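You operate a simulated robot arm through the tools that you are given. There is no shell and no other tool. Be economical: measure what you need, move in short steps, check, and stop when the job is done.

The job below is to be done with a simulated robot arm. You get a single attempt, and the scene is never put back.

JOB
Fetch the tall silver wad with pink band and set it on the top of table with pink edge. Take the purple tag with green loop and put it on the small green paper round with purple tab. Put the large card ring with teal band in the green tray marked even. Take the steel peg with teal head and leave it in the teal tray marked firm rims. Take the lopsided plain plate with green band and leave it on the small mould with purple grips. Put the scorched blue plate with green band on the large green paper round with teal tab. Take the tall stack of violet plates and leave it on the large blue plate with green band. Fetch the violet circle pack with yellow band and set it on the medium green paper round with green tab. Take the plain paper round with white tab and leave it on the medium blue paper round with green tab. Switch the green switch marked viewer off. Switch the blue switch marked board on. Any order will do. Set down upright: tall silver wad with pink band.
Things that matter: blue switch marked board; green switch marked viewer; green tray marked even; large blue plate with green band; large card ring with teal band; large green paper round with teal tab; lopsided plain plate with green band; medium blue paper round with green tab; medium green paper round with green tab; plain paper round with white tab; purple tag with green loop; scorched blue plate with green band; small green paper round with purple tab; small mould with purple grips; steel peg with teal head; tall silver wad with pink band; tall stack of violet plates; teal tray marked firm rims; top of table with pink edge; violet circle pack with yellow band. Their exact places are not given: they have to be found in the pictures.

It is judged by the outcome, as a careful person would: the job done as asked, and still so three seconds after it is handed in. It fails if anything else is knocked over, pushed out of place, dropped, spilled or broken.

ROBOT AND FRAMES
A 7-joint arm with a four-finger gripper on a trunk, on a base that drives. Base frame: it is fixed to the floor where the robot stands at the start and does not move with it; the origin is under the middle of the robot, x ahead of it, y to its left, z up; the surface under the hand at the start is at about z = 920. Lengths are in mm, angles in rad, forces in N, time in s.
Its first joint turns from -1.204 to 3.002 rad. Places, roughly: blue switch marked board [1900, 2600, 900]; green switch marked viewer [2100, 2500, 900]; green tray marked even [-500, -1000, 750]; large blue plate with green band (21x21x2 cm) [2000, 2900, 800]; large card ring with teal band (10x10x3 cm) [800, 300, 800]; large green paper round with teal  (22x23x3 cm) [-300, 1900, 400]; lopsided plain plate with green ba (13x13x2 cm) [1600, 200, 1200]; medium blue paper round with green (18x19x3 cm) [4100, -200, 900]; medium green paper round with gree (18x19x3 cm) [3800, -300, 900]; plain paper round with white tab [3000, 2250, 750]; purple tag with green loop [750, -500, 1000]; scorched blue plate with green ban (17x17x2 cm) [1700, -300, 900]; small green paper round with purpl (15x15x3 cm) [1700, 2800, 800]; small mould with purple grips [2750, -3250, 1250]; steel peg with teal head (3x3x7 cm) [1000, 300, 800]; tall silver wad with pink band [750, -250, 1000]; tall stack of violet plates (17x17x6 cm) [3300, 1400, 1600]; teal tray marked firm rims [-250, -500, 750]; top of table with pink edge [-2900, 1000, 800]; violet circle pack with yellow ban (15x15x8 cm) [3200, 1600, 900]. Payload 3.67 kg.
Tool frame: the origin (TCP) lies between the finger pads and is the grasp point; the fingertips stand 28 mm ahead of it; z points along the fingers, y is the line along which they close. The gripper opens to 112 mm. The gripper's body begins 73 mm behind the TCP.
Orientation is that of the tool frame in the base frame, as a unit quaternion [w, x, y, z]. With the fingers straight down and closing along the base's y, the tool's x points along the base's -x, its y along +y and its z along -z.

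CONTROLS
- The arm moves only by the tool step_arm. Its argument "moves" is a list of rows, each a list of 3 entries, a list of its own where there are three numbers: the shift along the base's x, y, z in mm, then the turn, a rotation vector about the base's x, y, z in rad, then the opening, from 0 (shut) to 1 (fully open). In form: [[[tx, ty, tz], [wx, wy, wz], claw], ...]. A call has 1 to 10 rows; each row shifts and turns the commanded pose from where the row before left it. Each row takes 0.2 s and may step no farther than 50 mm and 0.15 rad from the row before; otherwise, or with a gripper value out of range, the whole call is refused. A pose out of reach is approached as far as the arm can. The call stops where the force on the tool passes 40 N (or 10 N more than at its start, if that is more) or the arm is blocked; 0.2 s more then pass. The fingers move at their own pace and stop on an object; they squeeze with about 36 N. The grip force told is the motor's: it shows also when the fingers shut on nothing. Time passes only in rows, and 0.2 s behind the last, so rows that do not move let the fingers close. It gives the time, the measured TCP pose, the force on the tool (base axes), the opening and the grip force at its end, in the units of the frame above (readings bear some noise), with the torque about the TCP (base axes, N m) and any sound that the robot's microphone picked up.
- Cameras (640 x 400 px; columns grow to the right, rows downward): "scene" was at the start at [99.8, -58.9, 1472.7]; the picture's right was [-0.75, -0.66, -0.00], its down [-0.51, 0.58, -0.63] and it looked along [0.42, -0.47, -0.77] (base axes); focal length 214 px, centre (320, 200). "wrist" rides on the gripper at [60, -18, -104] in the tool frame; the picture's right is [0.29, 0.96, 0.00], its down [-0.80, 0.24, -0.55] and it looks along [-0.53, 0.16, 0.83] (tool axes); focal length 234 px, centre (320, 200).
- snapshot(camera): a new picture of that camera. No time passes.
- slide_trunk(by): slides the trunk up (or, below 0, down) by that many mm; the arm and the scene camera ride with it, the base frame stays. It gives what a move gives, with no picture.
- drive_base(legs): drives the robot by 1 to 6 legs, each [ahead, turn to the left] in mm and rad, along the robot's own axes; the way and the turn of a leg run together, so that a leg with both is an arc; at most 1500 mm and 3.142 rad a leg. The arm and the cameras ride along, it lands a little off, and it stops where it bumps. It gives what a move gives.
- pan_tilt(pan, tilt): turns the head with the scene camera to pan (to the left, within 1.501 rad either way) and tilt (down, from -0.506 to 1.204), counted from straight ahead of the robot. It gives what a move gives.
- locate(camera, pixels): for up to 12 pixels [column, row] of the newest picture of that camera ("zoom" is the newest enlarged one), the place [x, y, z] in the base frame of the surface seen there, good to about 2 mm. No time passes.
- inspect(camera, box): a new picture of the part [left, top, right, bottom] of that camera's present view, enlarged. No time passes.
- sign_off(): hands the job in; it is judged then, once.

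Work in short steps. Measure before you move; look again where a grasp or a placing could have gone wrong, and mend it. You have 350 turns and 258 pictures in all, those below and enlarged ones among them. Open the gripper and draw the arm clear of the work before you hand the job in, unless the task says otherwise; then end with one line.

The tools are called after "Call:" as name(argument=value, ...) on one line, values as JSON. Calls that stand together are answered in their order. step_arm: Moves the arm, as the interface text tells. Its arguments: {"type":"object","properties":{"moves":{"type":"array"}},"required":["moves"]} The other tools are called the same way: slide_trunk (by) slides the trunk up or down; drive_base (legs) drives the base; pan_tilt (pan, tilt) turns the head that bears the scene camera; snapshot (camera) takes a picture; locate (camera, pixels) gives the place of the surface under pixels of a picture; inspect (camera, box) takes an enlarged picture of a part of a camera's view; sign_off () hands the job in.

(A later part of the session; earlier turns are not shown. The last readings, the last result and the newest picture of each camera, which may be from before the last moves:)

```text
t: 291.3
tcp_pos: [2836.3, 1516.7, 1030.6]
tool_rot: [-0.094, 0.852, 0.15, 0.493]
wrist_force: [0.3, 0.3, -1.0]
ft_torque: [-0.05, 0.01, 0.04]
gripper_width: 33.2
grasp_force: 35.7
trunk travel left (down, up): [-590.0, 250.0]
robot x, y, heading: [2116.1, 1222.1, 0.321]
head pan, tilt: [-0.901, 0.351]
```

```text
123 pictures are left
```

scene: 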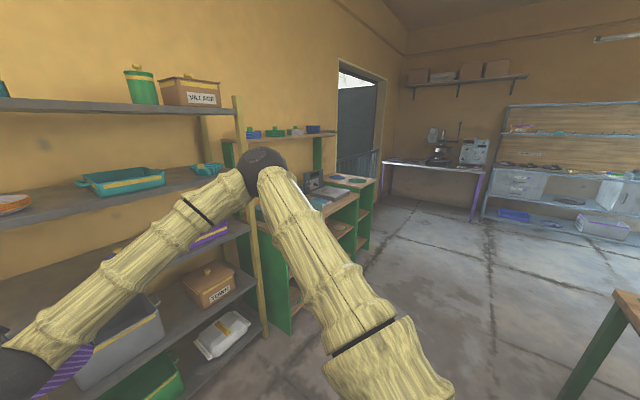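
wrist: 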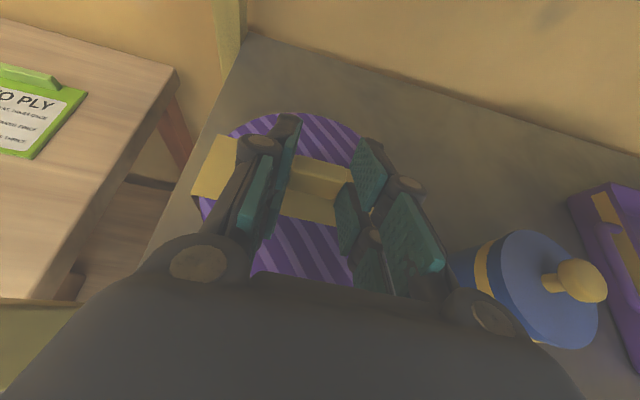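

Call:
locate(camera="scene", pixels=[[345, 180], [352, 178], [330, 192], [360, 240], [345, 225], [400, 260], [300, 300], [480, 200], [545, 205]])

Call:
inspect(camera="scene", box=[290, 150, 400, 220])

```text
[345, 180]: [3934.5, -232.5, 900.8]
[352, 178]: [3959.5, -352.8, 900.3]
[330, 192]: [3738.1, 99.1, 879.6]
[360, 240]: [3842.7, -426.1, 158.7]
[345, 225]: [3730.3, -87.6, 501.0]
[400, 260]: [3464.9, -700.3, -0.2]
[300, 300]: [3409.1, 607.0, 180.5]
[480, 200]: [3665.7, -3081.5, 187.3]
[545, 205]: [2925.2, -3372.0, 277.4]
```

```text
5.71 times, centred on (345, 185) of scene
```

zoom: 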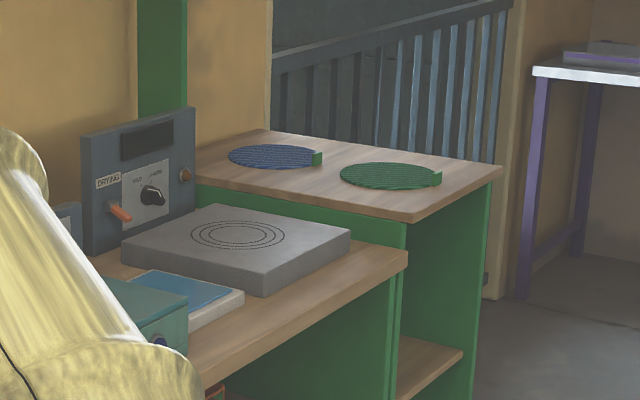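

Target rounds are on the last green bench near the door. Turn right and check the path.

Call:
drive_base(legs=[[0, -1.46]])

Call:
pan_tilt(pan=-0.3, tilt=0.5)

Call:
snapshot(camera="scene")

Call:
locate(camera="scene", pixels=[[320, 300], [420, 250], [440, 300], [500, 250], [550, 300], [250, 250]])

```text
t: 295.2
tcp_pos: [2518.1, 553.7, 1030.0]
tool_rot: [0.25, 0.744, -0.44, 0.436]
wrist_force: [0.3, 0.3, -1.6]
ft_torque: [0.05, 0.02, 0.03]
gripper_width: 33.4
grasp_force: 35.6
trunk travel left (down, up): [-590.0, 250.0]
robot x, y, heading: [2117.7, 1224.4, -1.09]
head pan, tilt: [-0.901, 0.351]
```

```text
t: 296.2
tcp_pos: [2519.1, 554.6, 1030.7]
tool_rot: [0.249, 0.745, -0.439, 0.436]
wrist_force: [-0.2, 0.0, -1.0]
ft_torque: [0.0, 0.05, -0.03]
gripper_width: 32.9
grasp_force: 35.7
trunk travel left (down, up): [-590.0, 250.0]
robot x, y, heading: [2118.5, 1224.0, -1.094]
head pan, tilt: [-0.3, 0.499]
```

```text
121 pictures are left
```

scene: 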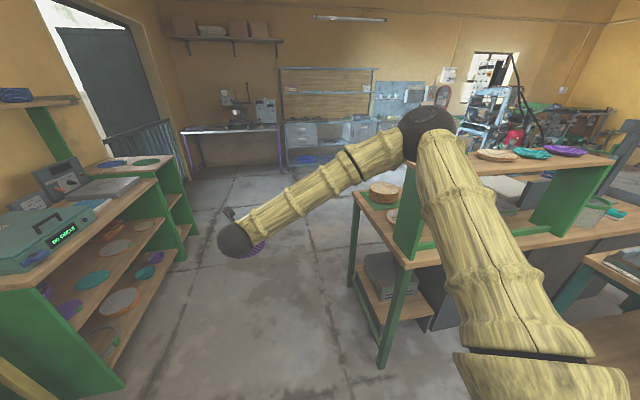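

```text
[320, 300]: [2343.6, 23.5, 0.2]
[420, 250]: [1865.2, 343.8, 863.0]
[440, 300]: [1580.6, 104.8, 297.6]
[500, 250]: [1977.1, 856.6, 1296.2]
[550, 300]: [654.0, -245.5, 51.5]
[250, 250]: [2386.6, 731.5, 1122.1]
```

Path clear. Drive there, then turn left to face the bench.

Call:
drive_base(legs=[[0, -0.05], [1500, 0], [430, 0], [0, 1.45]])

Call:
pan_tilt(pan=0.0, tilt=0.5)

Call:
snapshot(camera="scene")

```text
t: 309.5
tcp_pos: [3626.5, -115.0, 1030.7]
tool_rot: [-0.105, 0.848, 0.169, 0.491]
wrist_force: [-1.2, 0.2, -1.2]
ft_torque: [-0.06, 0.03, -0.03]
gripper_width: 33.0
grasp_force: 36.2
trunk travel left (down, up): [-590.0, 250.0]
robot x, y, heading: [2920.8, -446.2, 0.372]
head pan, tilt: [-0.3, 0.499]
```

```text
t: 310.3
tcp_pos: [3625.4, -115.5, 1031.3]
tool_rot: [-0.104, 0.848, 0.169, 0.491]
wrist_force: [-0.1, 0.0, -1.1]
ft_torque: [-0.03, 0.04, 0.02]
gripper_width: 33.5
grasp_force: 36.3
trunk travel left (down, up): [-590.0, 250.0]
robot x, y, heading: [2919.5, -441.7, 0.377]
head pan, tilt: [0.0, 0.499]
```

```text
120 pictures are left
```

scene: 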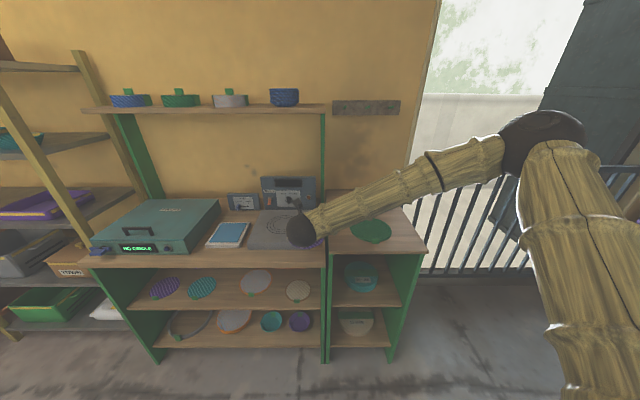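

Call:
inspect(camera="scene", box=[310, 190, 430, 265])

Call:
locate(camera="zoom", pixels=[[320, 215], [220, 215], [425, 215], [320, 165], [320, 270], [260, 160], [500, 330], [300, 330], [215, 180]])

```text
5.33 times, centred on (370, 228) of scene
```

zoom: 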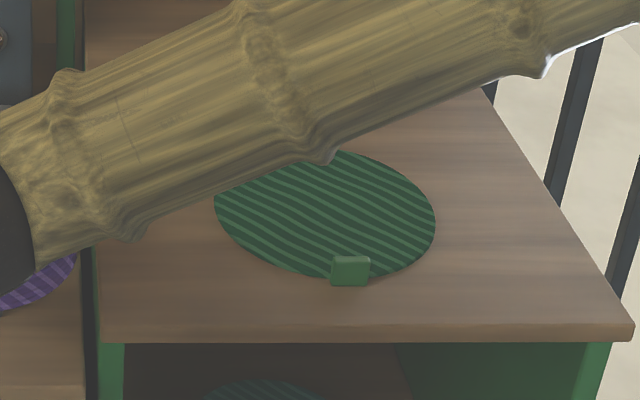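

```text
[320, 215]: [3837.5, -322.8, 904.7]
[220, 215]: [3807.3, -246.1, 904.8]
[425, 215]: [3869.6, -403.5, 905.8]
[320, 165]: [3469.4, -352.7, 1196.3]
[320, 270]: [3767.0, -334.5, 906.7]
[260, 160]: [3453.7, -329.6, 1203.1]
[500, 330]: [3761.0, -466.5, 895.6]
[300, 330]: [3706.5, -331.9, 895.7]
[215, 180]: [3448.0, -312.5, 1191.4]
```

Round centre ≈ (3842,-324,905). Shift the pack sideways to line up, then drive forward.

Call:
step_arm(moves=[[[14, -42, 5], [0, 0, 0], 0], [[14, -42, 5], [0, 0, 0], 0], [[14, -42, 5], [0, 0, 0], 0], [[14, -42, 0], [0, 0, 0], 0], [[14, -42, 0], [0, 0, 0], 0], [[14, -42, 0], [0, 0, 0], 0]])

Call:
drive_base(legs=[[140, -0.05]])

Call:
snapshot(camera="scene")

Call:
snapshot(camera="wrist")

```text
t: 311.7
tcp_pos: [3714.0, -371.8, 1047.7]
tool_rot: [-0.107, 0.848, 0.17, 0.49]
wrist_force: [0.4, -0.3, -1.2]
ft_torque: [-0.01, 0.03, 0.02]
gripper_width: 32.9
grasp_force: 36.3
trunk travel left (down, up): [-590.0, 250.0]
robot x, y, heading: [2921.4, -446.4, 0.372]
head pan, tilt: [0.0, 0.499]
```

```text
t: 313.1
tcp_pos: [3848.6, -356.7, 1043.6]
tool_rot: [-0.094, 0.852, 0.15, 0.493]
wrist_force: [0.3, -0.3, -2.5]
ft_torque: [0.0, 0.04, 0.05]
gripper_width: 33.2
grasp_force: 36.3
trunk travel left (down, up): [-590.0, 250.0]
robot x, y, heading: [3051.5, -395.9, 0.321]
head pan, tilt: [0.0, 0.499]
```

```text
118 pictures are left
```

scene: 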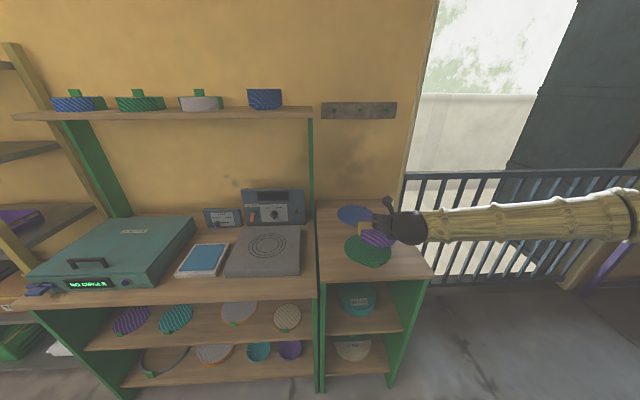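

```text
117 pictures are left
```

wrist: 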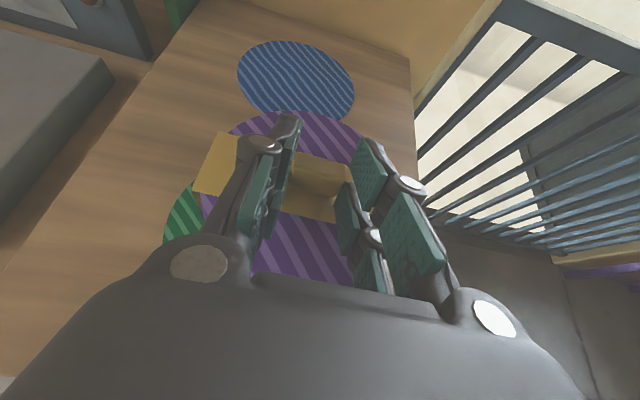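

Call:
inspect(camera="scene", box=[320, 195, 440, 280])

Call:
locate(camera="zoom", pixels=[[133, 285], [375, 315], [260, 370], [250, 345], [200, 230], [230, 320], [300, 215], [395, 240], [250, 195], [90, 95], [260, 90], [180, 60]])

```text
4.71 times, centred on (380, 238) of scene
```

zoom: 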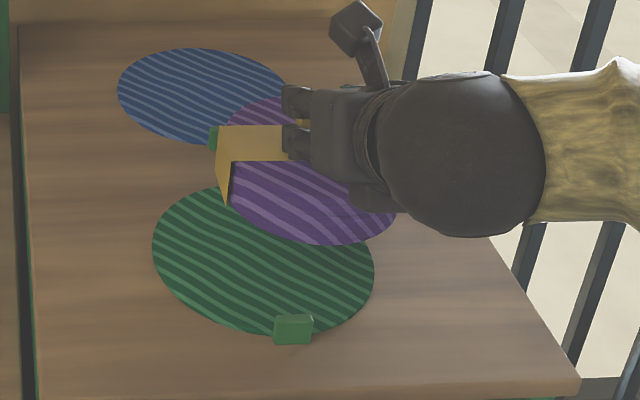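

```text
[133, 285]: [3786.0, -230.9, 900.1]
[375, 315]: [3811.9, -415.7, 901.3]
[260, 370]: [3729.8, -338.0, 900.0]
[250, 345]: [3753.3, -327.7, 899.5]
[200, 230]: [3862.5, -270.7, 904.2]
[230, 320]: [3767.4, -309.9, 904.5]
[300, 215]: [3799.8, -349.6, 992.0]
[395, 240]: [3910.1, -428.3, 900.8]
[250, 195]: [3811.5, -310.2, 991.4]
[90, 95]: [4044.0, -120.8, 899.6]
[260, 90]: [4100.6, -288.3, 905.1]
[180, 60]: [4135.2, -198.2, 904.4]
```

Call:
locate(camera="zoom", pixels=[[263, 258], [158, 250], [370, 272], [252, 325], [215, 190], [340, 310], [225, 180], [330, 240], [235, 205]])

```text
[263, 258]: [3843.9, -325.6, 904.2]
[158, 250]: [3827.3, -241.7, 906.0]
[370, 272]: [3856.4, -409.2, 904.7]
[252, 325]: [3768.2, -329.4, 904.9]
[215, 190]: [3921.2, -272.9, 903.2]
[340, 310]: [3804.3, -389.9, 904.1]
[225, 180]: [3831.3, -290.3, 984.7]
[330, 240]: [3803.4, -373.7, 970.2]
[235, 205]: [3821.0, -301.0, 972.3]
```

Green round centre (3853,-323), pack centre ≈ TCP + 15 forward. Adjust and descend.

Call:
step_arm(moves=[[[-10, 29, -10], [0, 0, 0], 0], [[0, 0, -25], [0, 0, 0], 0], [[0, 0, -15], [0, 0, 0], 0]])

Call:
inspect(camera="scene", box=[320, 195, 440, 280])

```text
t: 313.9
tcp_pos: [3838.1, -324.4, 994.9]
tool_rot: [-0.094, 0.851, 0.151, 0.494]
wrist_force: [-0.6, 0.6, -1.0]
ft_torque: [0.0, 0.05, -0.04]
gripper_width: 33.3
grasp_force: 35.5
trunk travel left (down, up): [-590.0, 250.0]
robot x, y, heading: [3054.1, -396.5, 0.324]
head pan, tilt: [0.0, 0.499]
```

```text
4.71 times, centred on (380, 238) of scene
```

zoom: 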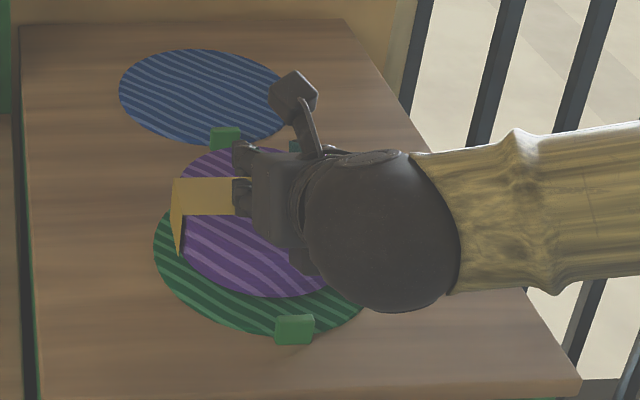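

Call:
step_arm(moves=[[[0, 0, -5], [0, 0, 0], 0], [[0, 0, -3], [0, 0, 0], 0], [[0, 0, -2], [0, 0, 0], 0]])

Call:
inspect(camera="scene", box=[320, 195, 440, 280])

```text
t: 314.7
tcp_pos: [3838.2, -328.2, 986.3]
tool_rot: [-0.094, 0.852, 0.15, 0.492]
wrist_force: [0.8, -0.1, -1.7]
ft_torque: [-0.03, 0.03, -0.01]
gripper_width: 33.0
grasp_force: 36.0
trunk travel left (down, up): [-590.0, 250.0]
robot x, y, heading: [3052.2, -399.0, 0.324]
head pan, tilt: [0.0, 0.499]
```

```text
4.71 times, centred on (380, 238) of scene
```

zoom: 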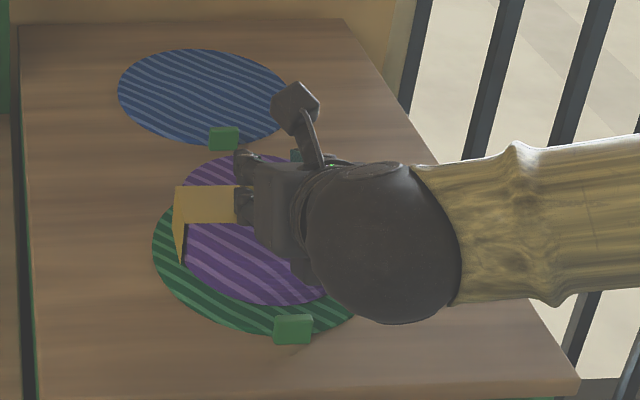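

Call:
locate(camera="zoom", pixels=[[250, 300], [225, 285], [200, 262], [260, 285], [290, 303], [215, 165], [260, 160]])

Call:
step_arm(moves=[[[0, 0, -2], [0, 0, 0], 0], [[0, 0, -1.5], [0, 0, 0], 0]])

```text
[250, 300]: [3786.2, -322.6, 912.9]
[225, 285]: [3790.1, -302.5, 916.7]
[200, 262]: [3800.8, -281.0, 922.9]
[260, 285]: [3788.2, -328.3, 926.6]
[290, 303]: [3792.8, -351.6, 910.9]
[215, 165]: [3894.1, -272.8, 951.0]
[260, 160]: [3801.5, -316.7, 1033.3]
```

```text
t: 315.3
tcp_pos: [3837.1, -328.3, 985.8]
tool_rot: [-0.093, 0.851, 0.149, 0.494]
wrist_force: [0.6, 1.8, 8.4]
ft_torque: [-0.24, -0.56, 0.08]
gripper_width: 33.0
grasp_force: 35.8
trunk travel left (down, up): [-590.0, 250.0]
robot x, y, heading: [3047.9, -397.3, 0.33]
head pan, tilt: [0.0, 0.499]
```

Contact and well centred. Release and retreat up/back.

Call:
step_arm(moves=[[[0, 0, 0], [0, 0, 0], 0.5], [[0, 0, 2], [0, 0, 0], 0.6], [[-5, -2, 20], [0, 0, 0], 0.6], [[-10, -4, 30], [0, 0, 0], 0.6], [[-30, -10, 30], [0, 0, 0], 0.6], [[-40, -13, 20], [0, 0, 0], 0.6], [[-45, -14, 10], [0, 0, 0], 0.6]])

Call:
snapshot(camera="wrist")

```text
t: 316.9
tcp_pos: [3716.0, -369.2, 1095.2]
tool_rot: [-0.093, 0.852, 0.149, 0.492]
wrist_force: [0.8, -0.6, -0.7]
ft_torque: [0.03, -0.01, 0.04]
gripper_width: 67.3
grasp_force: 0.1
out of reach, approached as far as the arm can: row 7
trunk travel left (down, up): [-590.0, 250.0]
robot x, y, heading: [3050.8, -396.6, 0.326]
head pan, tilt: [0.0, 0.499]
```

```text
113 pictures are left
```

wrist: 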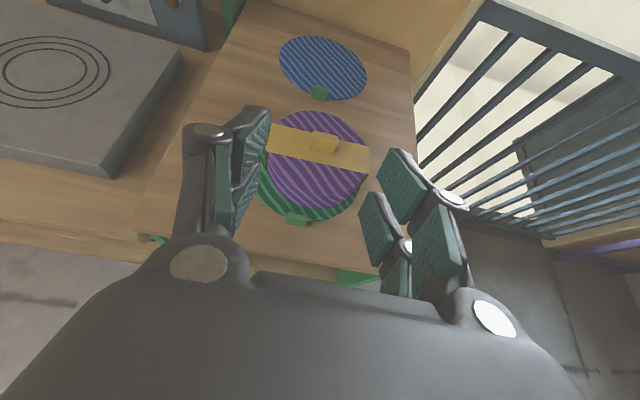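

The pack is placed. Back away, raise the trunk, and drive toward the green shelf with the lopsided plate.

Call:
drive_base(legs=[[-350, 0], [0, 1.58], [1450, 0]])

Call:
slide_trunk(by=245)

Call:
drive_base(legs=[[0, 1.1], [800, 0]])

Call:
pan_tilt(pan=0.9, tilt=0.5)

Call:
snapshot(camera="scene")

```text
t: 329.8
tcp_pos: [2178.7, 1525.7, 1094.5]
tool_rot: [-0.42, 0.483, 0.717, 0.275]
wrist_force: [-0.3, -0.2, -1.3]
ft_torque: [0.0, -0.02, -0.01]
gripper_width: 67.1
grasp_force: 0.1
trunk travel left (down, up): [-590.0, 250.0]
robot x, y, heading: [2229.2, 862.2, 1.927]
head pan, tilt: [0.0, 0.499]
```

```text
t: 332.3
tcp_pos: [2179.5, 1525.1, 1338.4]
tool_rot: [-0.42, 0.484, 0.717, 0.275]
wrist_force: [-0.8, -0.1, 0.1]
ft_torque: [0.03, -0.02, 0.03]
gripper_width: 67.2
grasp_force: 0.1
trunk travel left (down, up): [-835.0, 5.0]
robot x, y, heading: [2227.6, 863.3, 1.934]
head pan, tilt: [0.0, 0.499]
```

```text
t: 339.4
tcp_pos: [804.8, 1142.8, 1339.7]
tool_rot: [-0.502, 0.016, 0.865, 0.003]
wrist_force: [0.0, 1.3, -0.1]
ft_torque: [0.0, -0.02, 0.0]
gripper_width: 67.1
grasp_force: 0.0
trunk travel left (down, up): [-835.0, 5.0]
robot x, y, heading: [1431.2, 920.2, 3.084]
head pan, tilt: [0.0, 0.499]
```

```text
t: 340.6
tcp_pos: [803.7, 1144.3, 1338.9]
tool_rot: [-0.501, 0.015, 0.865, 0.002]
wrist_force: [-0.7, 1.0, 0.8]
ft_torque: [0.03, 0.03, 0.0]
gripper_width: 67.2
grasp_force: 0.1
trunk travel left (down, up): [-835.0, 5.0]
robot x, y, heading: [1434.6, 920.0, 3.086]
head pan, tilt: [0.901, 0.499]
```

```text
112 pictures are left
```

scene: 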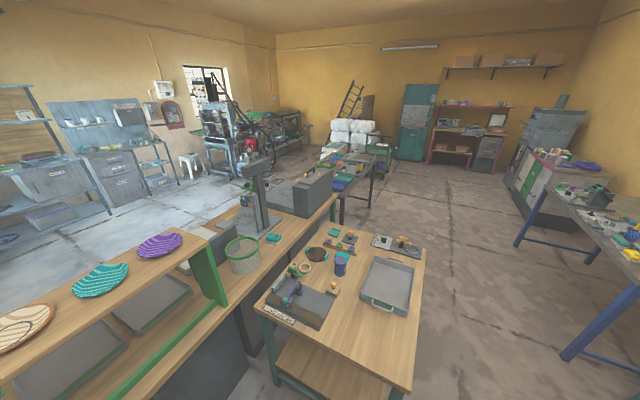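

Call:
locate(camera="scene", pixels=[[100, 280], [20, 325], [158, 245], [60, 305], [205, 245], [290, 300], [285, 290], [262, 305], [400, 380], [10, 380]])

Call:
inspect(camera="scene", box=[255, 240, 355, 330])

```text
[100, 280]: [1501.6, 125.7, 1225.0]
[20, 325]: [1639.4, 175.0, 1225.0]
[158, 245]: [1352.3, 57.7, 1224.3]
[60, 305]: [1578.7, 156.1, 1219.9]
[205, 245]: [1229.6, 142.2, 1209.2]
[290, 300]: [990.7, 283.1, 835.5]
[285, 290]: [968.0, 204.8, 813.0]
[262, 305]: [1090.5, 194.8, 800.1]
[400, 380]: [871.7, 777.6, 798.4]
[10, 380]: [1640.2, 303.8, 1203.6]
```

```text
4.44 times, centred on (305, 285) of scene
```

zoom: 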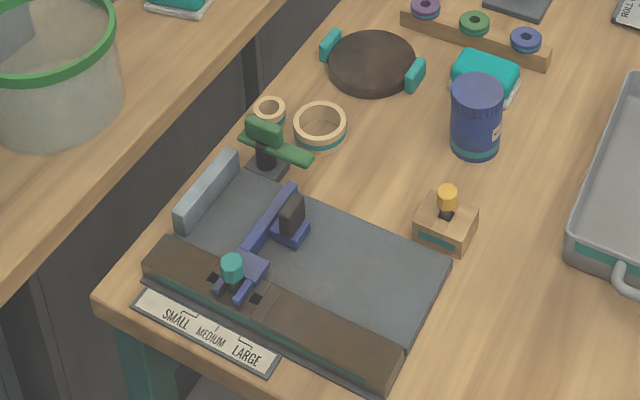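

Turn left to face the shelf (arm passes ~75 mm above the plates).

Call:
drive_base(legs=[[0, 1.0], [0, 0.95]])

Call:
pan_tilt(pan=0.2, tilt=0.7)

Call:
snapshot(camera="scene")

Call:
snapshot(camera="wrist")

```text
t: 346.0
tcp_pos: [1459.6, 257.6, 1339.9]
tool_rot: [0.282, 0.709, -0.495, 0.415]
wrist_force: [0.0, -0.3, 0.2]
ft_torque: [0.02, 0.02, -0.04]
gripper_width: 67.3
grasp_force: 0.1
trunk travel left (down, up): [-835.0, 5.0]
robot x, y, heading: [1430.4, 921.8, -1.244]
head pan, tilt: [0.901, 0.499]
```

```text
t: 347.1
tcp_pos: [1459.1, 257.0, 1340.3]
tool_rot: [0.281, 0.709, -0.496, 0.415]
wrist_force: [-0.4, -1.0, 1.0]
ft_torque: [0.03, 0.0, -0.02]
gripper_width: 67.2
grasp_force: 0.1
trunk travel left (down, up): [-835.0, 5.0]
robot x, y, heading: [1431.5, 924.0, -1.242]
head pan, tilt: [0.201, 0.7]
```

```text
110 pictures are left
```

scene: 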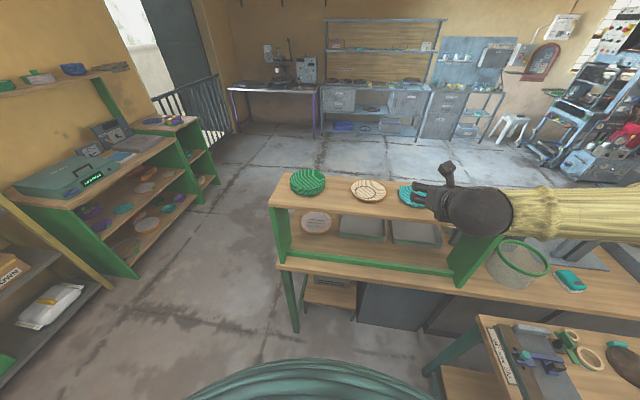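

```text
109 pictures are left
```

wrist: 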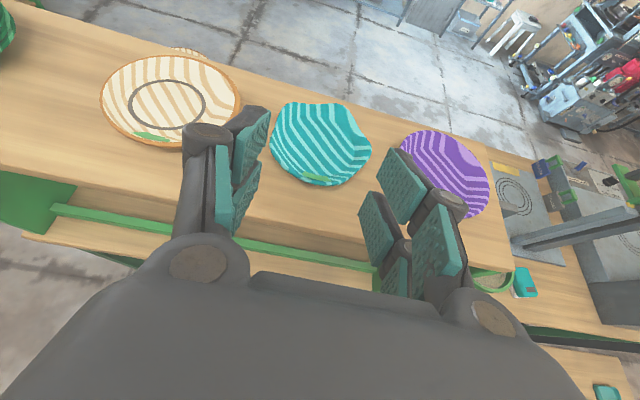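

Zoom in on the plain plate.

Call:
inspect(camera="scene", box=[270, 160, 430, 260])

Call:
locate(camera="zoom", pixels=[[395, 120], [325, 112], [468, 125], [395, 165], [395, 78], [360, 150], [450, 155], [395, 140], [365, 165], [300, 160], [395, 185], [180, 90]])

```text
4.00 times, centred on (350, 210) of scene
```

zoom: 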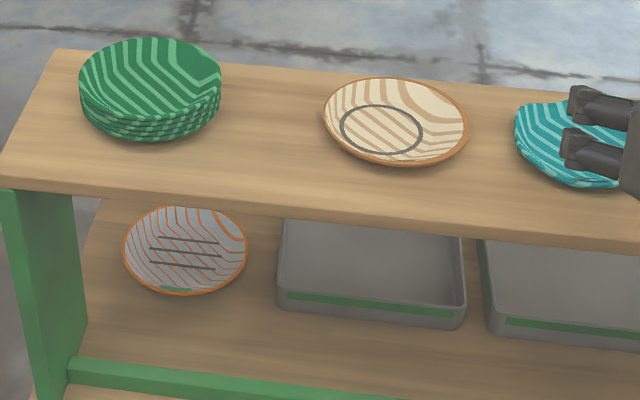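

```text
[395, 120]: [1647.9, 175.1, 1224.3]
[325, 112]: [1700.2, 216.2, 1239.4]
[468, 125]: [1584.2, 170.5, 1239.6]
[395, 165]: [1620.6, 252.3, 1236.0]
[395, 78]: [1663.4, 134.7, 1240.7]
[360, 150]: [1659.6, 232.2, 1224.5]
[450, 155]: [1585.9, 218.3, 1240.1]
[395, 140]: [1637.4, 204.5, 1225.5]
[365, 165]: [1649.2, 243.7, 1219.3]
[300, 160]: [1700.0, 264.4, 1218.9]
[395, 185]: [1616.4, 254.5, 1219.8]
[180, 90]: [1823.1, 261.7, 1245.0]
```

Plate centre ≈ (1643,192), rim z≈1240, plank 1219. Roll the tool back (fingers closing vertically) and move to the pre-approach point in front of the plate.

Call:
step_arm(moves=[[[12, 9, 0], [-0.0396, 0.1171, 0.0714], 0.3], [[12, 9, 0], [-0.0396, 0.1171, 0.0714], 0.3], [[12, 9, 0], [-0.0396, 0.1171, 0.0714], 0.3], [[12, 9, 0], [-0.0396, 0.1171, 0.0714], 0.3], [[12, 9, 0], [-0.0396, 0.1171, 0.0714], 0.3], [[12, 9, 0], [-0.0396, 0.1171, 0.0714], 0.3], [[12, 9, 0], [-0.0396, 0.1171, 0.0714], 0.3], [[12, 9, 0], [-0.0396, 0.1171, 0.0714], 0.3], [[12, 9, 0], [-0.0396, 0.1171, 0.0714], 0.3], [[12, 9, 0], [-0.0396, 0.1171, 0.0714], 0.3]])

Call:
snapshot(camera="wrist")

```text
t: 349.3
tcp_pos: [1584.9, 343.1, 1341.1]
tool_rot: [0.473, 0.87, 0.085, 0.114]
wrist_force: [0.9, 0.3, 0.2]
ft_torque: [0.0, 0.02, 0.0]
gripper_width: 33.7
grasp_force: 0.0
out of reach, approached as far as the arm can: row 2
trunk travel left (down, up): [-835.0, 5.0]
robot x, y, heading: [1429.1, 921.5, -1.239]
head pan, tilt: [0.201, 0.7]
```

```text
107 pictures are left
```

wrist: 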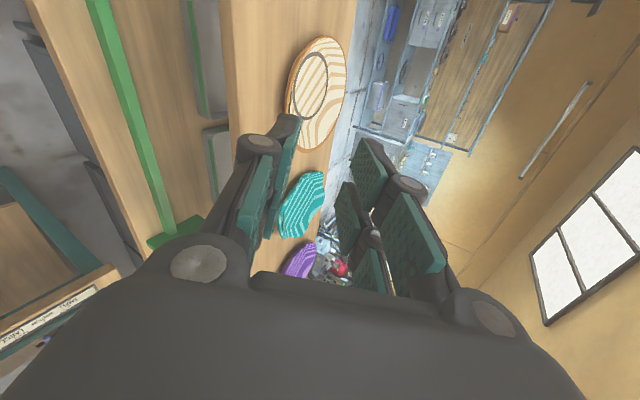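

Apply the small orientation correction and go to the pre-approach height.

Call:
step_arm(moves=[[[4, 11, -15], [-0.068, 0.102, 0.063], 0.22], [[0, 0, -20], [0, 0, 0], 0.16], [[0, 0, 0], [0, 0, 0], 0.15]])

Call:
snapshot(camera="wrist")

Call:
inspect(camera="wrist", box=[250, 0, 410, 180])

Call:
locate(camera="zoom", pixels=[[150, 200], [160, 260], [175, 180], [200, 200], [230, 200], [250, 200], [170, 130], [120, 200]])

```text
t: 350.1
tcp_pos: [1588.7, 350.4, 1305.7]
tool_rot: [0.493, 0.855, 0.138, 0.083]
wrist_force: [-1.3, 0.2, 0.4]
ft_torque: [0.01, 0.0, 0.02]
gripper_width: 16.7
grasp_force: 0.1
out of reach, approached as far as the arm can: row 1
trunk travel left (down, up): [-835.0, 5.0]
robot x, y, heading: [1425.9, 922.5, -1.247]
head pan, tilt: [0.201, 0.7]
```

```text
106 pictures are left
```

wrist: 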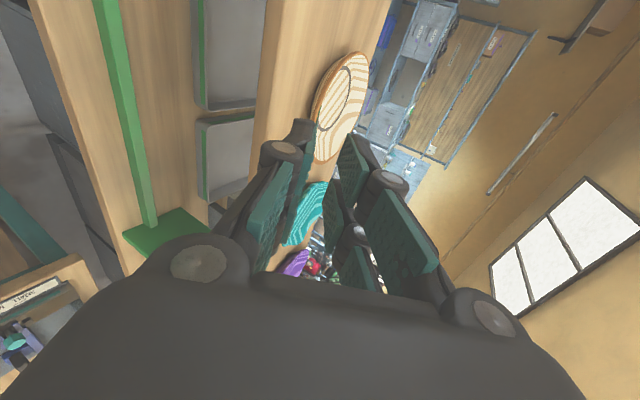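

```text
2.22 times, centred on (330, 90) of wrist
```

zoom: 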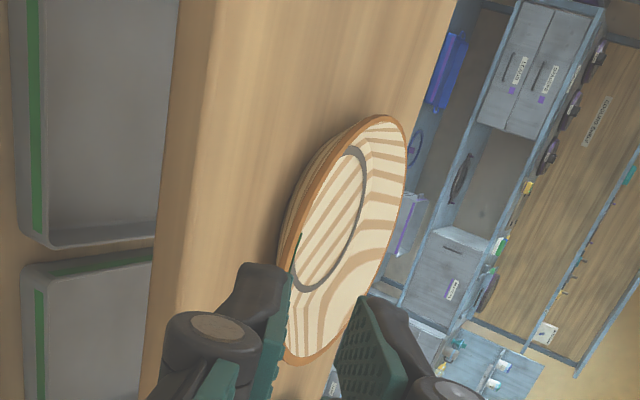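

```text
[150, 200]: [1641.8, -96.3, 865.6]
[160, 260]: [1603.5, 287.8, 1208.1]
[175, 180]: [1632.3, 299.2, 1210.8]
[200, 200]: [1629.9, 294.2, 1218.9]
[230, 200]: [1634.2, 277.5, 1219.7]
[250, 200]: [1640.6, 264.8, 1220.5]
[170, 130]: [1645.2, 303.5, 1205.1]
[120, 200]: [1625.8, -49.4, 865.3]
```

Call:
locate(camera="zoom", pixels=[[297, 225], [290, 245], [283, 240], [306, 200], [335, 150], [370, 122], [400, 150], [398, 200], [280, 255], [345, 320], [320, 280]])

```text
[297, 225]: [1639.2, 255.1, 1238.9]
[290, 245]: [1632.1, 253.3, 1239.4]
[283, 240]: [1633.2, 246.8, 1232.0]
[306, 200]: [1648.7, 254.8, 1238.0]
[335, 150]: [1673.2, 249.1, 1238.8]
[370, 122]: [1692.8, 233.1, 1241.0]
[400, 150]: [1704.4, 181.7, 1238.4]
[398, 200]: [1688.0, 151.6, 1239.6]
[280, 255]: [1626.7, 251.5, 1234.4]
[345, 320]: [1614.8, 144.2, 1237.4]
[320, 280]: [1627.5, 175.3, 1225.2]
```

Refined: centre (1644,194), R 62. Advance along the slope.

Call:
step_arm(moves=[[[12, -33, -20.5], [0, 0, 0], 0.15], [[12, -33, -20.5], [0, 0, 0], 0.15]])

Call:
inspect(camera="wrist", box=[230, 60, 410, 240])

Call:
inspect(camera="scene", box=[320, 160, 440, 235])

```text
t: 350.7
tcp_pos: [1613.2, 285.0, 1267.4]
tool_rot: [0.492, 0.855, 0.14, 0.082]
wrist_force: [0.2, 0.1, -0.4]
ft_torque: [0.03, 0.01, -0.05]
gripper_width: 16.9
grasp_force: 0.1
trunk travel left (down, up): [-835.0, 5.0]
robot x, y, heading: [1428.4, 919.8, -1.24]
head pan, tilt: [0.201, 0.7]
```

```text
2.22 times, centred on (320, 150) of wrist
```

zoom: 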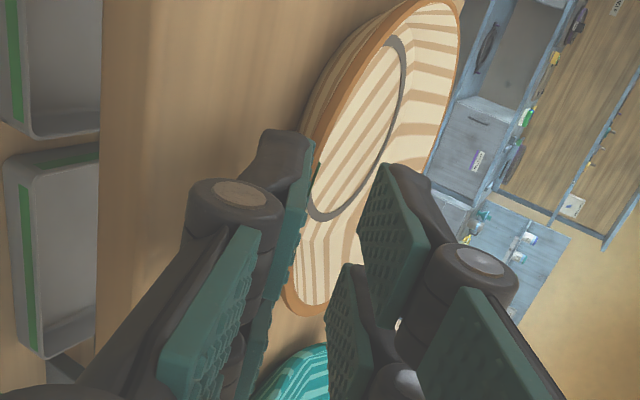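

```text
5.33 times, centred on (380, 198) of scene
```

zoom: 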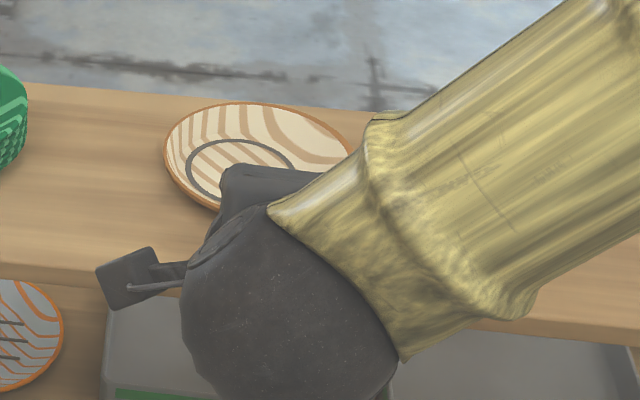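

Continue the last 22 mm.

Call:
step_arm(moves=[[[3.5, -10.5, -8], [0, 0, 0], 0.15], [[3.5, -10.5, -8], [0, 0, 0], 0.15]])

Call:
inspect(camera="wrist", box=[230, 60, 410, 240])

```text
t: 351.3
tcp_pos: [1621.9, 265.6, 1249.3]
tool_rot: [0.493, 0.855, 0.14, 0.083]
wrist_force: [-0.1, 0.7, -0.7]
ft_torque: [0.0, -0.02, 0.0]
gripper_width: 16.7
grasp_force: 0.0
trunk travel left (down, up): [-835.0, 5.0]
robot x, y, heading: [1430.8, 921.7, -1.238]
head pan, tilt: [0.201, 0.7]
```

```text
2.22 times, centred on (320, 150) of wrist
```

zoom: 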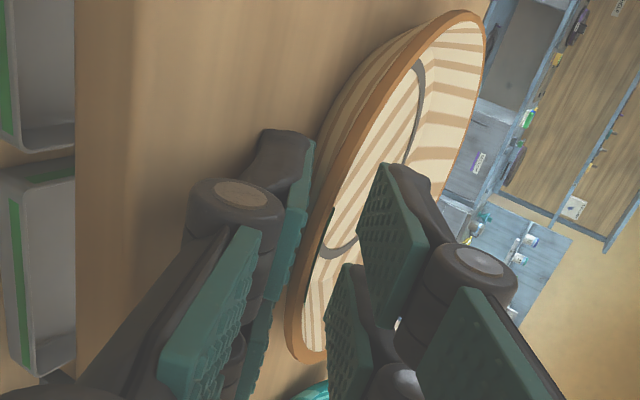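

Rim is between the pads. Nudge 3 mm in and close.

Call:
step_arm(moves=[[[1, -3, 0], [0, 0, 0], 0.15], [[0, 0, 0], [0, 0, 0], 0], [[0, 0, 0], [0, 0, 0], 0]])

Call:
step_arm(moves=[[[0, 0, 8], [0, 0, 0], 0], [[0, 0, 12], [0, 0, 0], 0], [[0, 0, 20], [0, 0, 0], 0]])

Call:
inspect(camera="wrist", box=[180, 0, 500, 240])

```text
t: 352.1
tcp_pos: [1622.1, 260.8, 1249.8]
tool_rot: [0.492, 0.855, 0.14, 0.083]
wrist_force: [0.1, 0.3, 0.1]
ft_torque: [0.06, -0.01, 0.03]
gripper_width: 6.0
grasp_force: 36.1
trunk travel left (down, up): [-835.0, 5.0]
robot x, y, heading: [1431.3, 919.0, -1.242]
head pan, tilt: [0.201, 0.7]
```

```text
t: 352.9
tcp_pos: [1619.8, 263.2, 1291.0]
tool_rot: [0.494, 0.854, 0.139, 0.082]
wrist_force: [-0.1, -0.3, -0.1]
ft_torque: [0.0, 0.0, 0.04]
gripper_width: 6.0
grasp_force: 35.6
trunk travel left (down, up): [-835.0, 5.0]
robot x, y, heading: [1431.3, 915.9, -1.241]
head pan, tilt: [0.201, 0.7]
```

```text
1.67 times, centred on (340, 120) of wrist
```

zoom: 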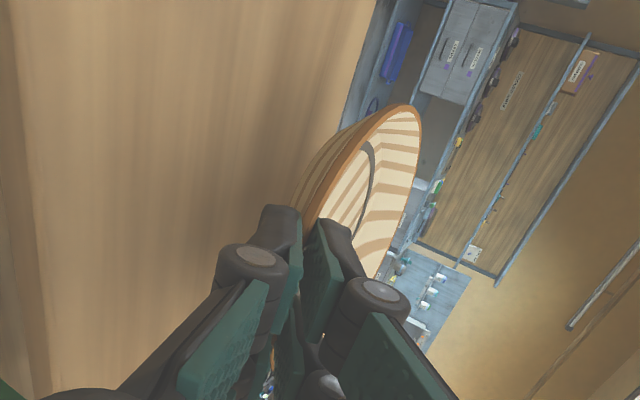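

Plate held (6 mm). Raise, back away, and look at the mould wall on the way.

Call:
step_arm(moves=[[[-5, 15, 30], [0, 0, 0], 0], [[-5, 15, 25], [0, 0, 0], 0]])

Call:
drive_base(legs=[[-250, 0], [0, 1.29], [750, 0], [0, -1.29]])

Call:
pan_tilt(pan=-0.1, tilt=0.35)

Call:
snapshot(camera="scene")

```text
t: 353.5
tcp_pos: [1610.8, 292.2, 1344.0]
tool_rot: [0.493, 0.855, 0.141, 0.082]
wrist_force: [0.5, 0.2, -1.1]
ft_torque: [0.01, 0.01, -0.01]
gripper_width: 6.1
grasp_force: 36.4
trunk travel left (down, up): [-835.0, 5.0]
robot x, y, heading: [1432.8, 917.8, -1.239]
head pan, tilt: [0.201, 0.7]
```

```text
t: 365.4
tcp_pos: [2256.3, 580.9, 1343.3]
tool_rot: [0.493, 0.855, 0.139, 0.083]
wrist_force: [-1.0, 0.5, 0.9]
ft_torque: [0.02, 0.0, 0.03]
gripper_width: 6.1
grasp_force: 36.0
trunk travel left (down, up): [-835.0, 5.0]
robot x, y, heading: [2076.9, 1213.6, -1.243]
head pan, tilt: [0.201, 0.7]
```

```text
t: 366.2
tcp_pos: [2256.3, 581.6, 1343.1]
tool_rot: [0.493, 0.855, 0.14, 0.082]
wrist_force: [0.6, -0.1, -0.2]
ft_torque: [0.01, 0.02, 0.03]
gripper_width: 6.0
grasp_force: 35.9
trunk travel left (down, up): [-835.0, 5.0]
robot x, y, heading: [2074.8, 1213.2, -1.245]
head pan, tilt: [-0.099, 0.351]
```

```text
100 pictures are left
```

scene: 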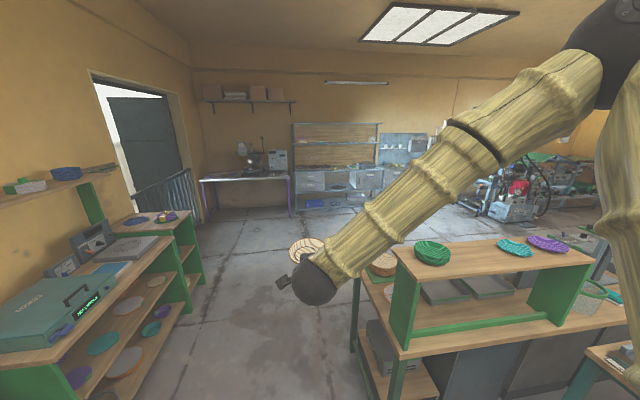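

Drive through the passage to the far wall.

Call:
drive_base(legs=[[1500, 0], [900, 0], [0, -0.53], [1150, 0], [0, 0.53]])

Call:
pan_tilt(pan=0.1, tilt=0.35)

Call:
snapshot(camera="scene")

```text
t: 386.6
tcp_pos: [2694.8, -2871.2, 1342.6]
tool_rot: [0.494, 0.857, 0.126, 0.075]
wrist_force: [0.2, 0.0, 0.3]
ft_torque: [0.03, -0.02, 0.0]
gripper_width: 5.9
grasp_force: 36.1
trunk travel left (down, up): [-835.0, 5.0]
robot x, y, heading: [2533.2, -2234.7, -1.276]
head pan, tilt: [-0.099, 0.351]
```

```text
t: 387.4
tcp_pos: [2693.8, -2870.4, 1344.3]
tool_rot: [0.494, 0.857, 0.126, 0.075]
wrist_force: [-0.1, -0.3, -0.1]
ft_torque: [0.03, -0.05, -0.03]
gripper_width: 6.1
grasp_force: 36.8
trunk travel left (down, up): [-835.0, 5.0]
robot x, y, heading: [2533.3, -2236.9, -1.276]
head pan, tilt: [0.099, 0.351]
```

```text
99 pictures are left
```

scene: 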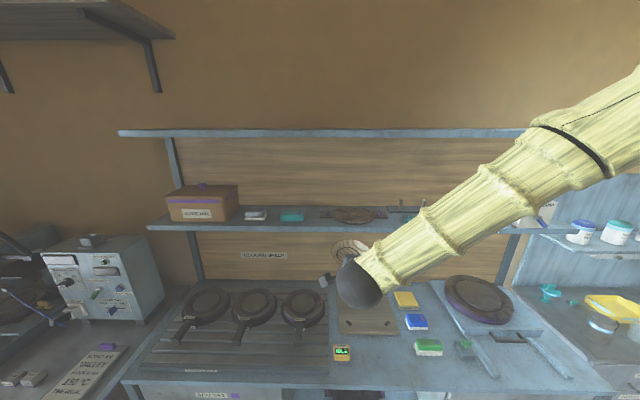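

Call:
inspect(camera="scene", box=[230, 180, 470, 330])

Call:
locate(camera="zoom", pixels=[[335, 92], [275, 85], [400, 85], [335, 75], [335, 105], [250, 105], [335, 120], [420, 60], [480, 60]])

```text
2.67 times, centred on (350, 255) of scene
```

zoom: 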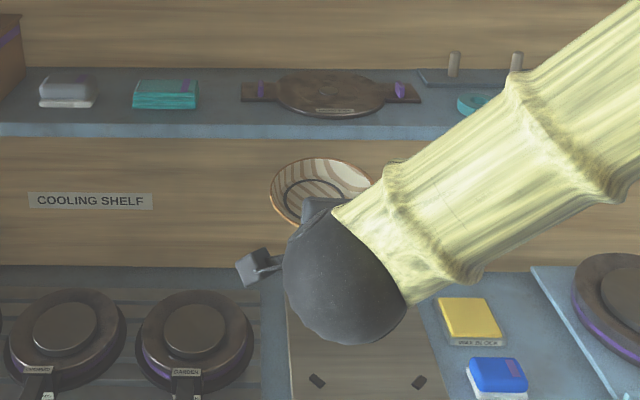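

```text
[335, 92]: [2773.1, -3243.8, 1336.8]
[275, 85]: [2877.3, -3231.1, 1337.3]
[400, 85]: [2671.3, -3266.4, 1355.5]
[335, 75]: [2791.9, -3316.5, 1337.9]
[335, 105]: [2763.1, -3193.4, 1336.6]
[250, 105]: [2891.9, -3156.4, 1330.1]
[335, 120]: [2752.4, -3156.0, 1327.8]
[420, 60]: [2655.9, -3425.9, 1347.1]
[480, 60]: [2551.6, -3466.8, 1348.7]
```

Mould with purple grips centre ≈ (2775,-3250), top z≈1337. Raise the plate, and drive forward 230.

Call:
step_arm(moves=[[[0, 0, 35], [0, 0, 0], 0], [[0, 0, 35], [0, 0, 0], 0]])

Call:
drive_base(legs=[[230, 0]])

Call:
pan_tilt(pan=0.1, tilt=0.45)

Call:
inspect(camera="scene", box=[230, 120, 430, 245])

```text
t: 388.0
tcp_pos: [2693.8, -2870.0, 1412.5]
tool_rot: [0.495, 0.857, 0.126, 0.075]
wrist_force: [-0.3, 0.8, -0.1]
ft_torque: [0.02, 0.01, -0.02]
gripper_width: 6.0
grasp_force: 35.7
trunk travel left (down, up): [-835.0, 5.0]
robot x, y, heading: [2536.9, -2236.4, -1.274]
head pan, tilt: [0.099, 0.351]
```

```text
t: 389.7
tcp_pos: [2767.7, -3095.1, 1411.8]
tool_rot: [0.494, 0.857, 0.129, 0.076]
wrist_force: [1.1, -0.7, 0.2]
ft_torque: [0.0, 0.03, -0.01]
gripper_width: 6.0
grasp_force: 36.2
trunk travel left (down, up): [-835.0, 5.0]
robot x, y, heading: [2602.8, -2459.7, -1.275]
head pan, tilt: [0.099, 0.351]
```

```text
t: 390.4
tcp_pos: [2766.3, -3094.4, 1410.7]
tool_rot: [0.493, 0.857, 0.128, 0.075]
wrist_force: [0.5, 0.2, -1.1]
ft_torque: [0.0, 0.05, 0.01]
gripper_width: 5.8
grasp_force: 36.5
trunk travel left (down, up): [-835.0, 5.0]
robot x, y, heading: [2602.2, -2460.1, -1.268]
head pan, tilt: [0.099, 0.45]
```

```text
3.20 times, centred on (330, 182) of scene
```

zoom: 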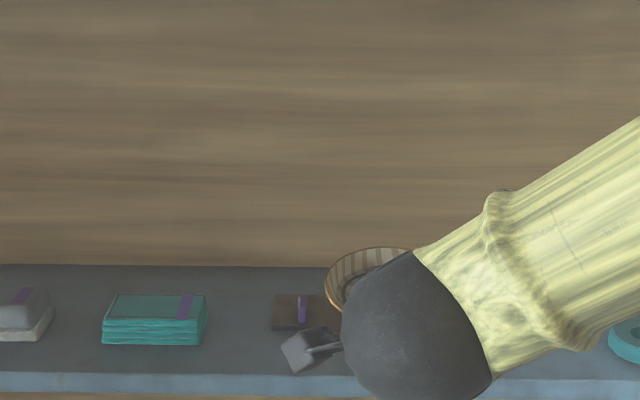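

Call:
snapshot(camera="wrist")

Call:
locate(camera="wrist", pixels=[[300, 60], [250, 120], [260, 60], [280, 150], [350, 110], [400, 110], [330, 150], [240, 60]])

```text
96 pictures are left
```

wrist: 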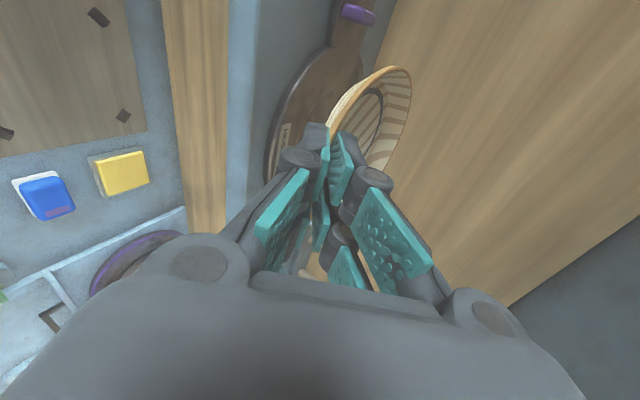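

```text
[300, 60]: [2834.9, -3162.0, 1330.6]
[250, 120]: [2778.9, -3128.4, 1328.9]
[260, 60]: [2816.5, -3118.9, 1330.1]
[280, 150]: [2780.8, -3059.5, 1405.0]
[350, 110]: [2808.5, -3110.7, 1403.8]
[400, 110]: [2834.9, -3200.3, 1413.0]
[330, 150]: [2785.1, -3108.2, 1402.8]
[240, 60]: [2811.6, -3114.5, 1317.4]
```

Call:
inspect(camera="wrist", box=[250, 0, 430, 180])

Call:
locate(camera="zoom", pixels=[[285, 300], [300, 255], [345, 200], [400, 160], [440, 150], [480, 170], [470, 250], [440, 310], [375, 270], [200, 200], [130, 280], [105, 320]])

```text
2.22 times, centred on (340, 90) of wrist
```

zoom: 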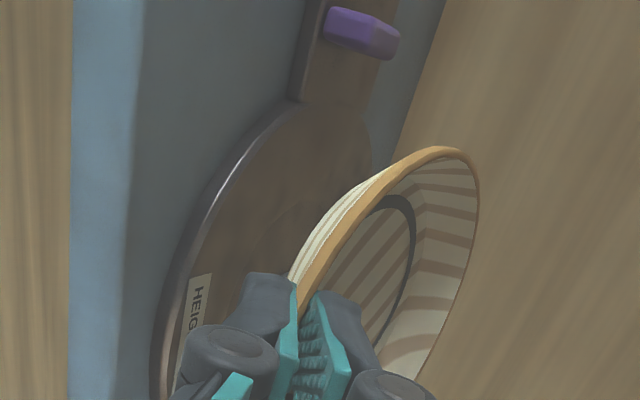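

```text
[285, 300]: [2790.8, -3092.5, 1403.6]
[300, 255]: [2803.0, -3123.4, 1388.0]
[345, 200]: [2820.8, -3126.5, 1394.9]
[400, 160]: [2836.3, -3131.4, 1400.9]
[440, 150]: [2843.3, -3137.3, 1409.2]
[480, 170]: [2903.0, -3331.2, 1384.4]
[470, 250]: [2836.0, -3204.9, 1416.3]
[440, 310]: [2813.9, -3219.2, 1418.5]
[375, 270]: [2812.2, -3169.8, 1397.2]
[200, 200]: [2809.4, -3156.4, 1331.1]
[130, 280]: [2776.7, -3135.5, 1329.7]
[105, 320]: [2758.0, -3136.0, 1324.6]
```

The held plate tilts up ~7°. Pitch the tool down 0.13 to level it, and move over the mould centre.

Call:
step_arm(moves=[[[-6, -43, 0], [0.124, 0.038, 0], 0], [[-7, -43, 0], [0, 0, 0], 0], [[0, 0, -20], [0, 0, 0], 0]])

Call:
inspect(camera="wrist", box=[200, 0, 440, 180])

Call:
locate(camera="zoom", pixels=[[240, 280], [300, 190], [340, 150], [380, 140], [400, 180], [390, 230], [350, 220], [180, 200], [100, 250], [220, 30], [60, 350]])

```text
t: 391.2
tcp_pos: [2753.9, -3178.1, 1393.4]
tool_rot: [0.437, 0.887, 0.132, 0.067]
wrist_force: [-0.2, 0.5, 0.3]
ft_torque: [0.01, 0.0, 0.01]
gripper_width: 6.2
grasp_force: 36.2
trunk travel left (down, up): [-835.0, 5.0]
robot x, y, heading: [2604.3, -2461.0, -1.268]
head pan, tilt: [0.099, 0.45]
```

```text
2.22 times, centred on (320, 90) of wrist
```

zoom: 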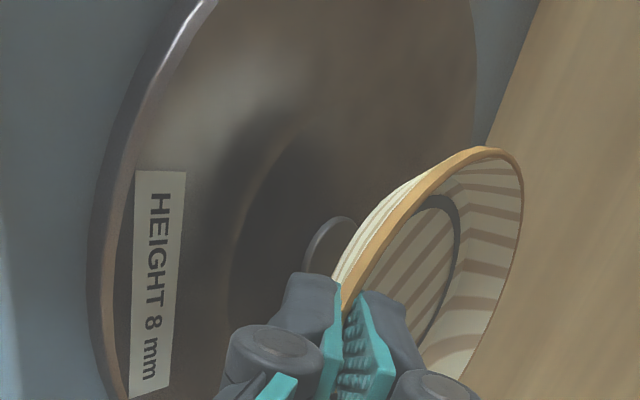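

```text
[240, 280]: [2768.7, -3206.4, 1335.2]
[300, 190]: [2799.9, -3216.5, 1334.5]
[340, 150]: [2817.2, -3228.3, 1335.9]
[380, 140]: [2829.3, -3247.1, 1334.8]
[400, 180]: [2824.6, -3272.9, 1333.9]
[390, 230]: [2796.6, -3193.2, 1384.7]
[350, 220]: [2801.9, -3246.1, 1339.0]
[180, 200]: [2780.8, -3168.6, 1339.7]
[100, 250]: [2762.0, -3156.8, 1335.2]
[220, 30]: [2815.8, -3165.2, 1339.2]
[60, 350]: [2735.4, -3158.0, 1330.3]
```

Call:
locate(camera="zoom", pixels=[[360, 268], [400, 215], [450, 168], [490, 152], [520, 190], [505, 280], [470, 350], [400, 280], [440, 230], [345, 275]])

```text
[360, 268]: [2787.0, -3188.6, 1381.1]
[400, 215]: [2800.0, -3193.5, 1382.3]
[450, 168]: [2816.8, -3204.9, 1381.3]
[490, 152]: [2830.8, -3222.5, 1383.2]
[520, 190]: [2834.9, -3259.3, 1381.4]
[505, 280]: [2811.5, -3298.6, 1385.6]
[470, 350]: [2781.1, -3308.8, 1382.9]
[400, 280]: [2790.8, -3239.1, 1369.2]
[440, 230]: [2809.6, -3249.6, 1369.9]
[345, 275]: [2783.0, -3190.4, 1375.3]
```

Plate is level and centred over the mould (2775,-3248). Lower gently.

Call:
step_arm(moves=[[[0, 0, -12], [0, 0, 0], 0], [[0, 0, -5], [0, 0, 0], 0], [[0, 0, -3], [0, 0, 0], 0]])

Call:
inspect(camera="wrist", box=[200, 0, 440, 180])

```text
t: 392.0
tcp_pos: [2753.6, -3180.3, 1372.2]
tool_rot: [0.437, 0.887, 0.131, 0.067]
wrist_force: [0.8, 0.0, 0.1]
ft_torque: [0.0, -0.01, -0.01]
gripper_width: 6.2
grasp_force: 36.0
trunk travel left (down, up): [-835.0, 5.0]
robot x, y, heading: [2605.2, -2462.8, -1.274]
head pan, tilt: [0.099, 0.45]
```

```text
2.22 times, centred on (320, 90) of wrist
```

zoom: 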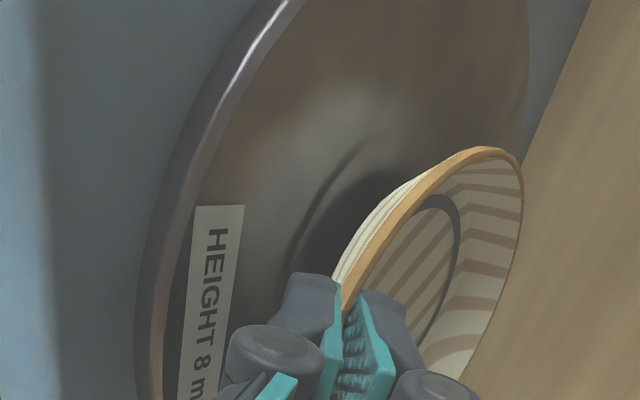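

Continue in 2 mm steps until contact.

Call:
step_arm(moves=[[[0, 0, -2], [0, 0, 0], 0], [[0, 0, -2], [0, 0, 0], 0], [[0, 0, -1.5], [0, 0, 0], 0]])

```text
t: 392.8
tcp_pos: [2753.3, -3178.9, 1368.1]
tool_rot: [0.438, 0.886, 0.132, 0.069]
wrist_force: [0.8, -0.7, 11.1]
ft_torque: [-0.39, -0.33, -0.01]
gripper_width: 6.0
grasp_force: 36.3
trunk travel left (down, up): [-835.0, 5.0]
robot x, y, heading: [2601.7, -2462.8, -1.266]
head pan, tilt: [0.099, 0.45]
```

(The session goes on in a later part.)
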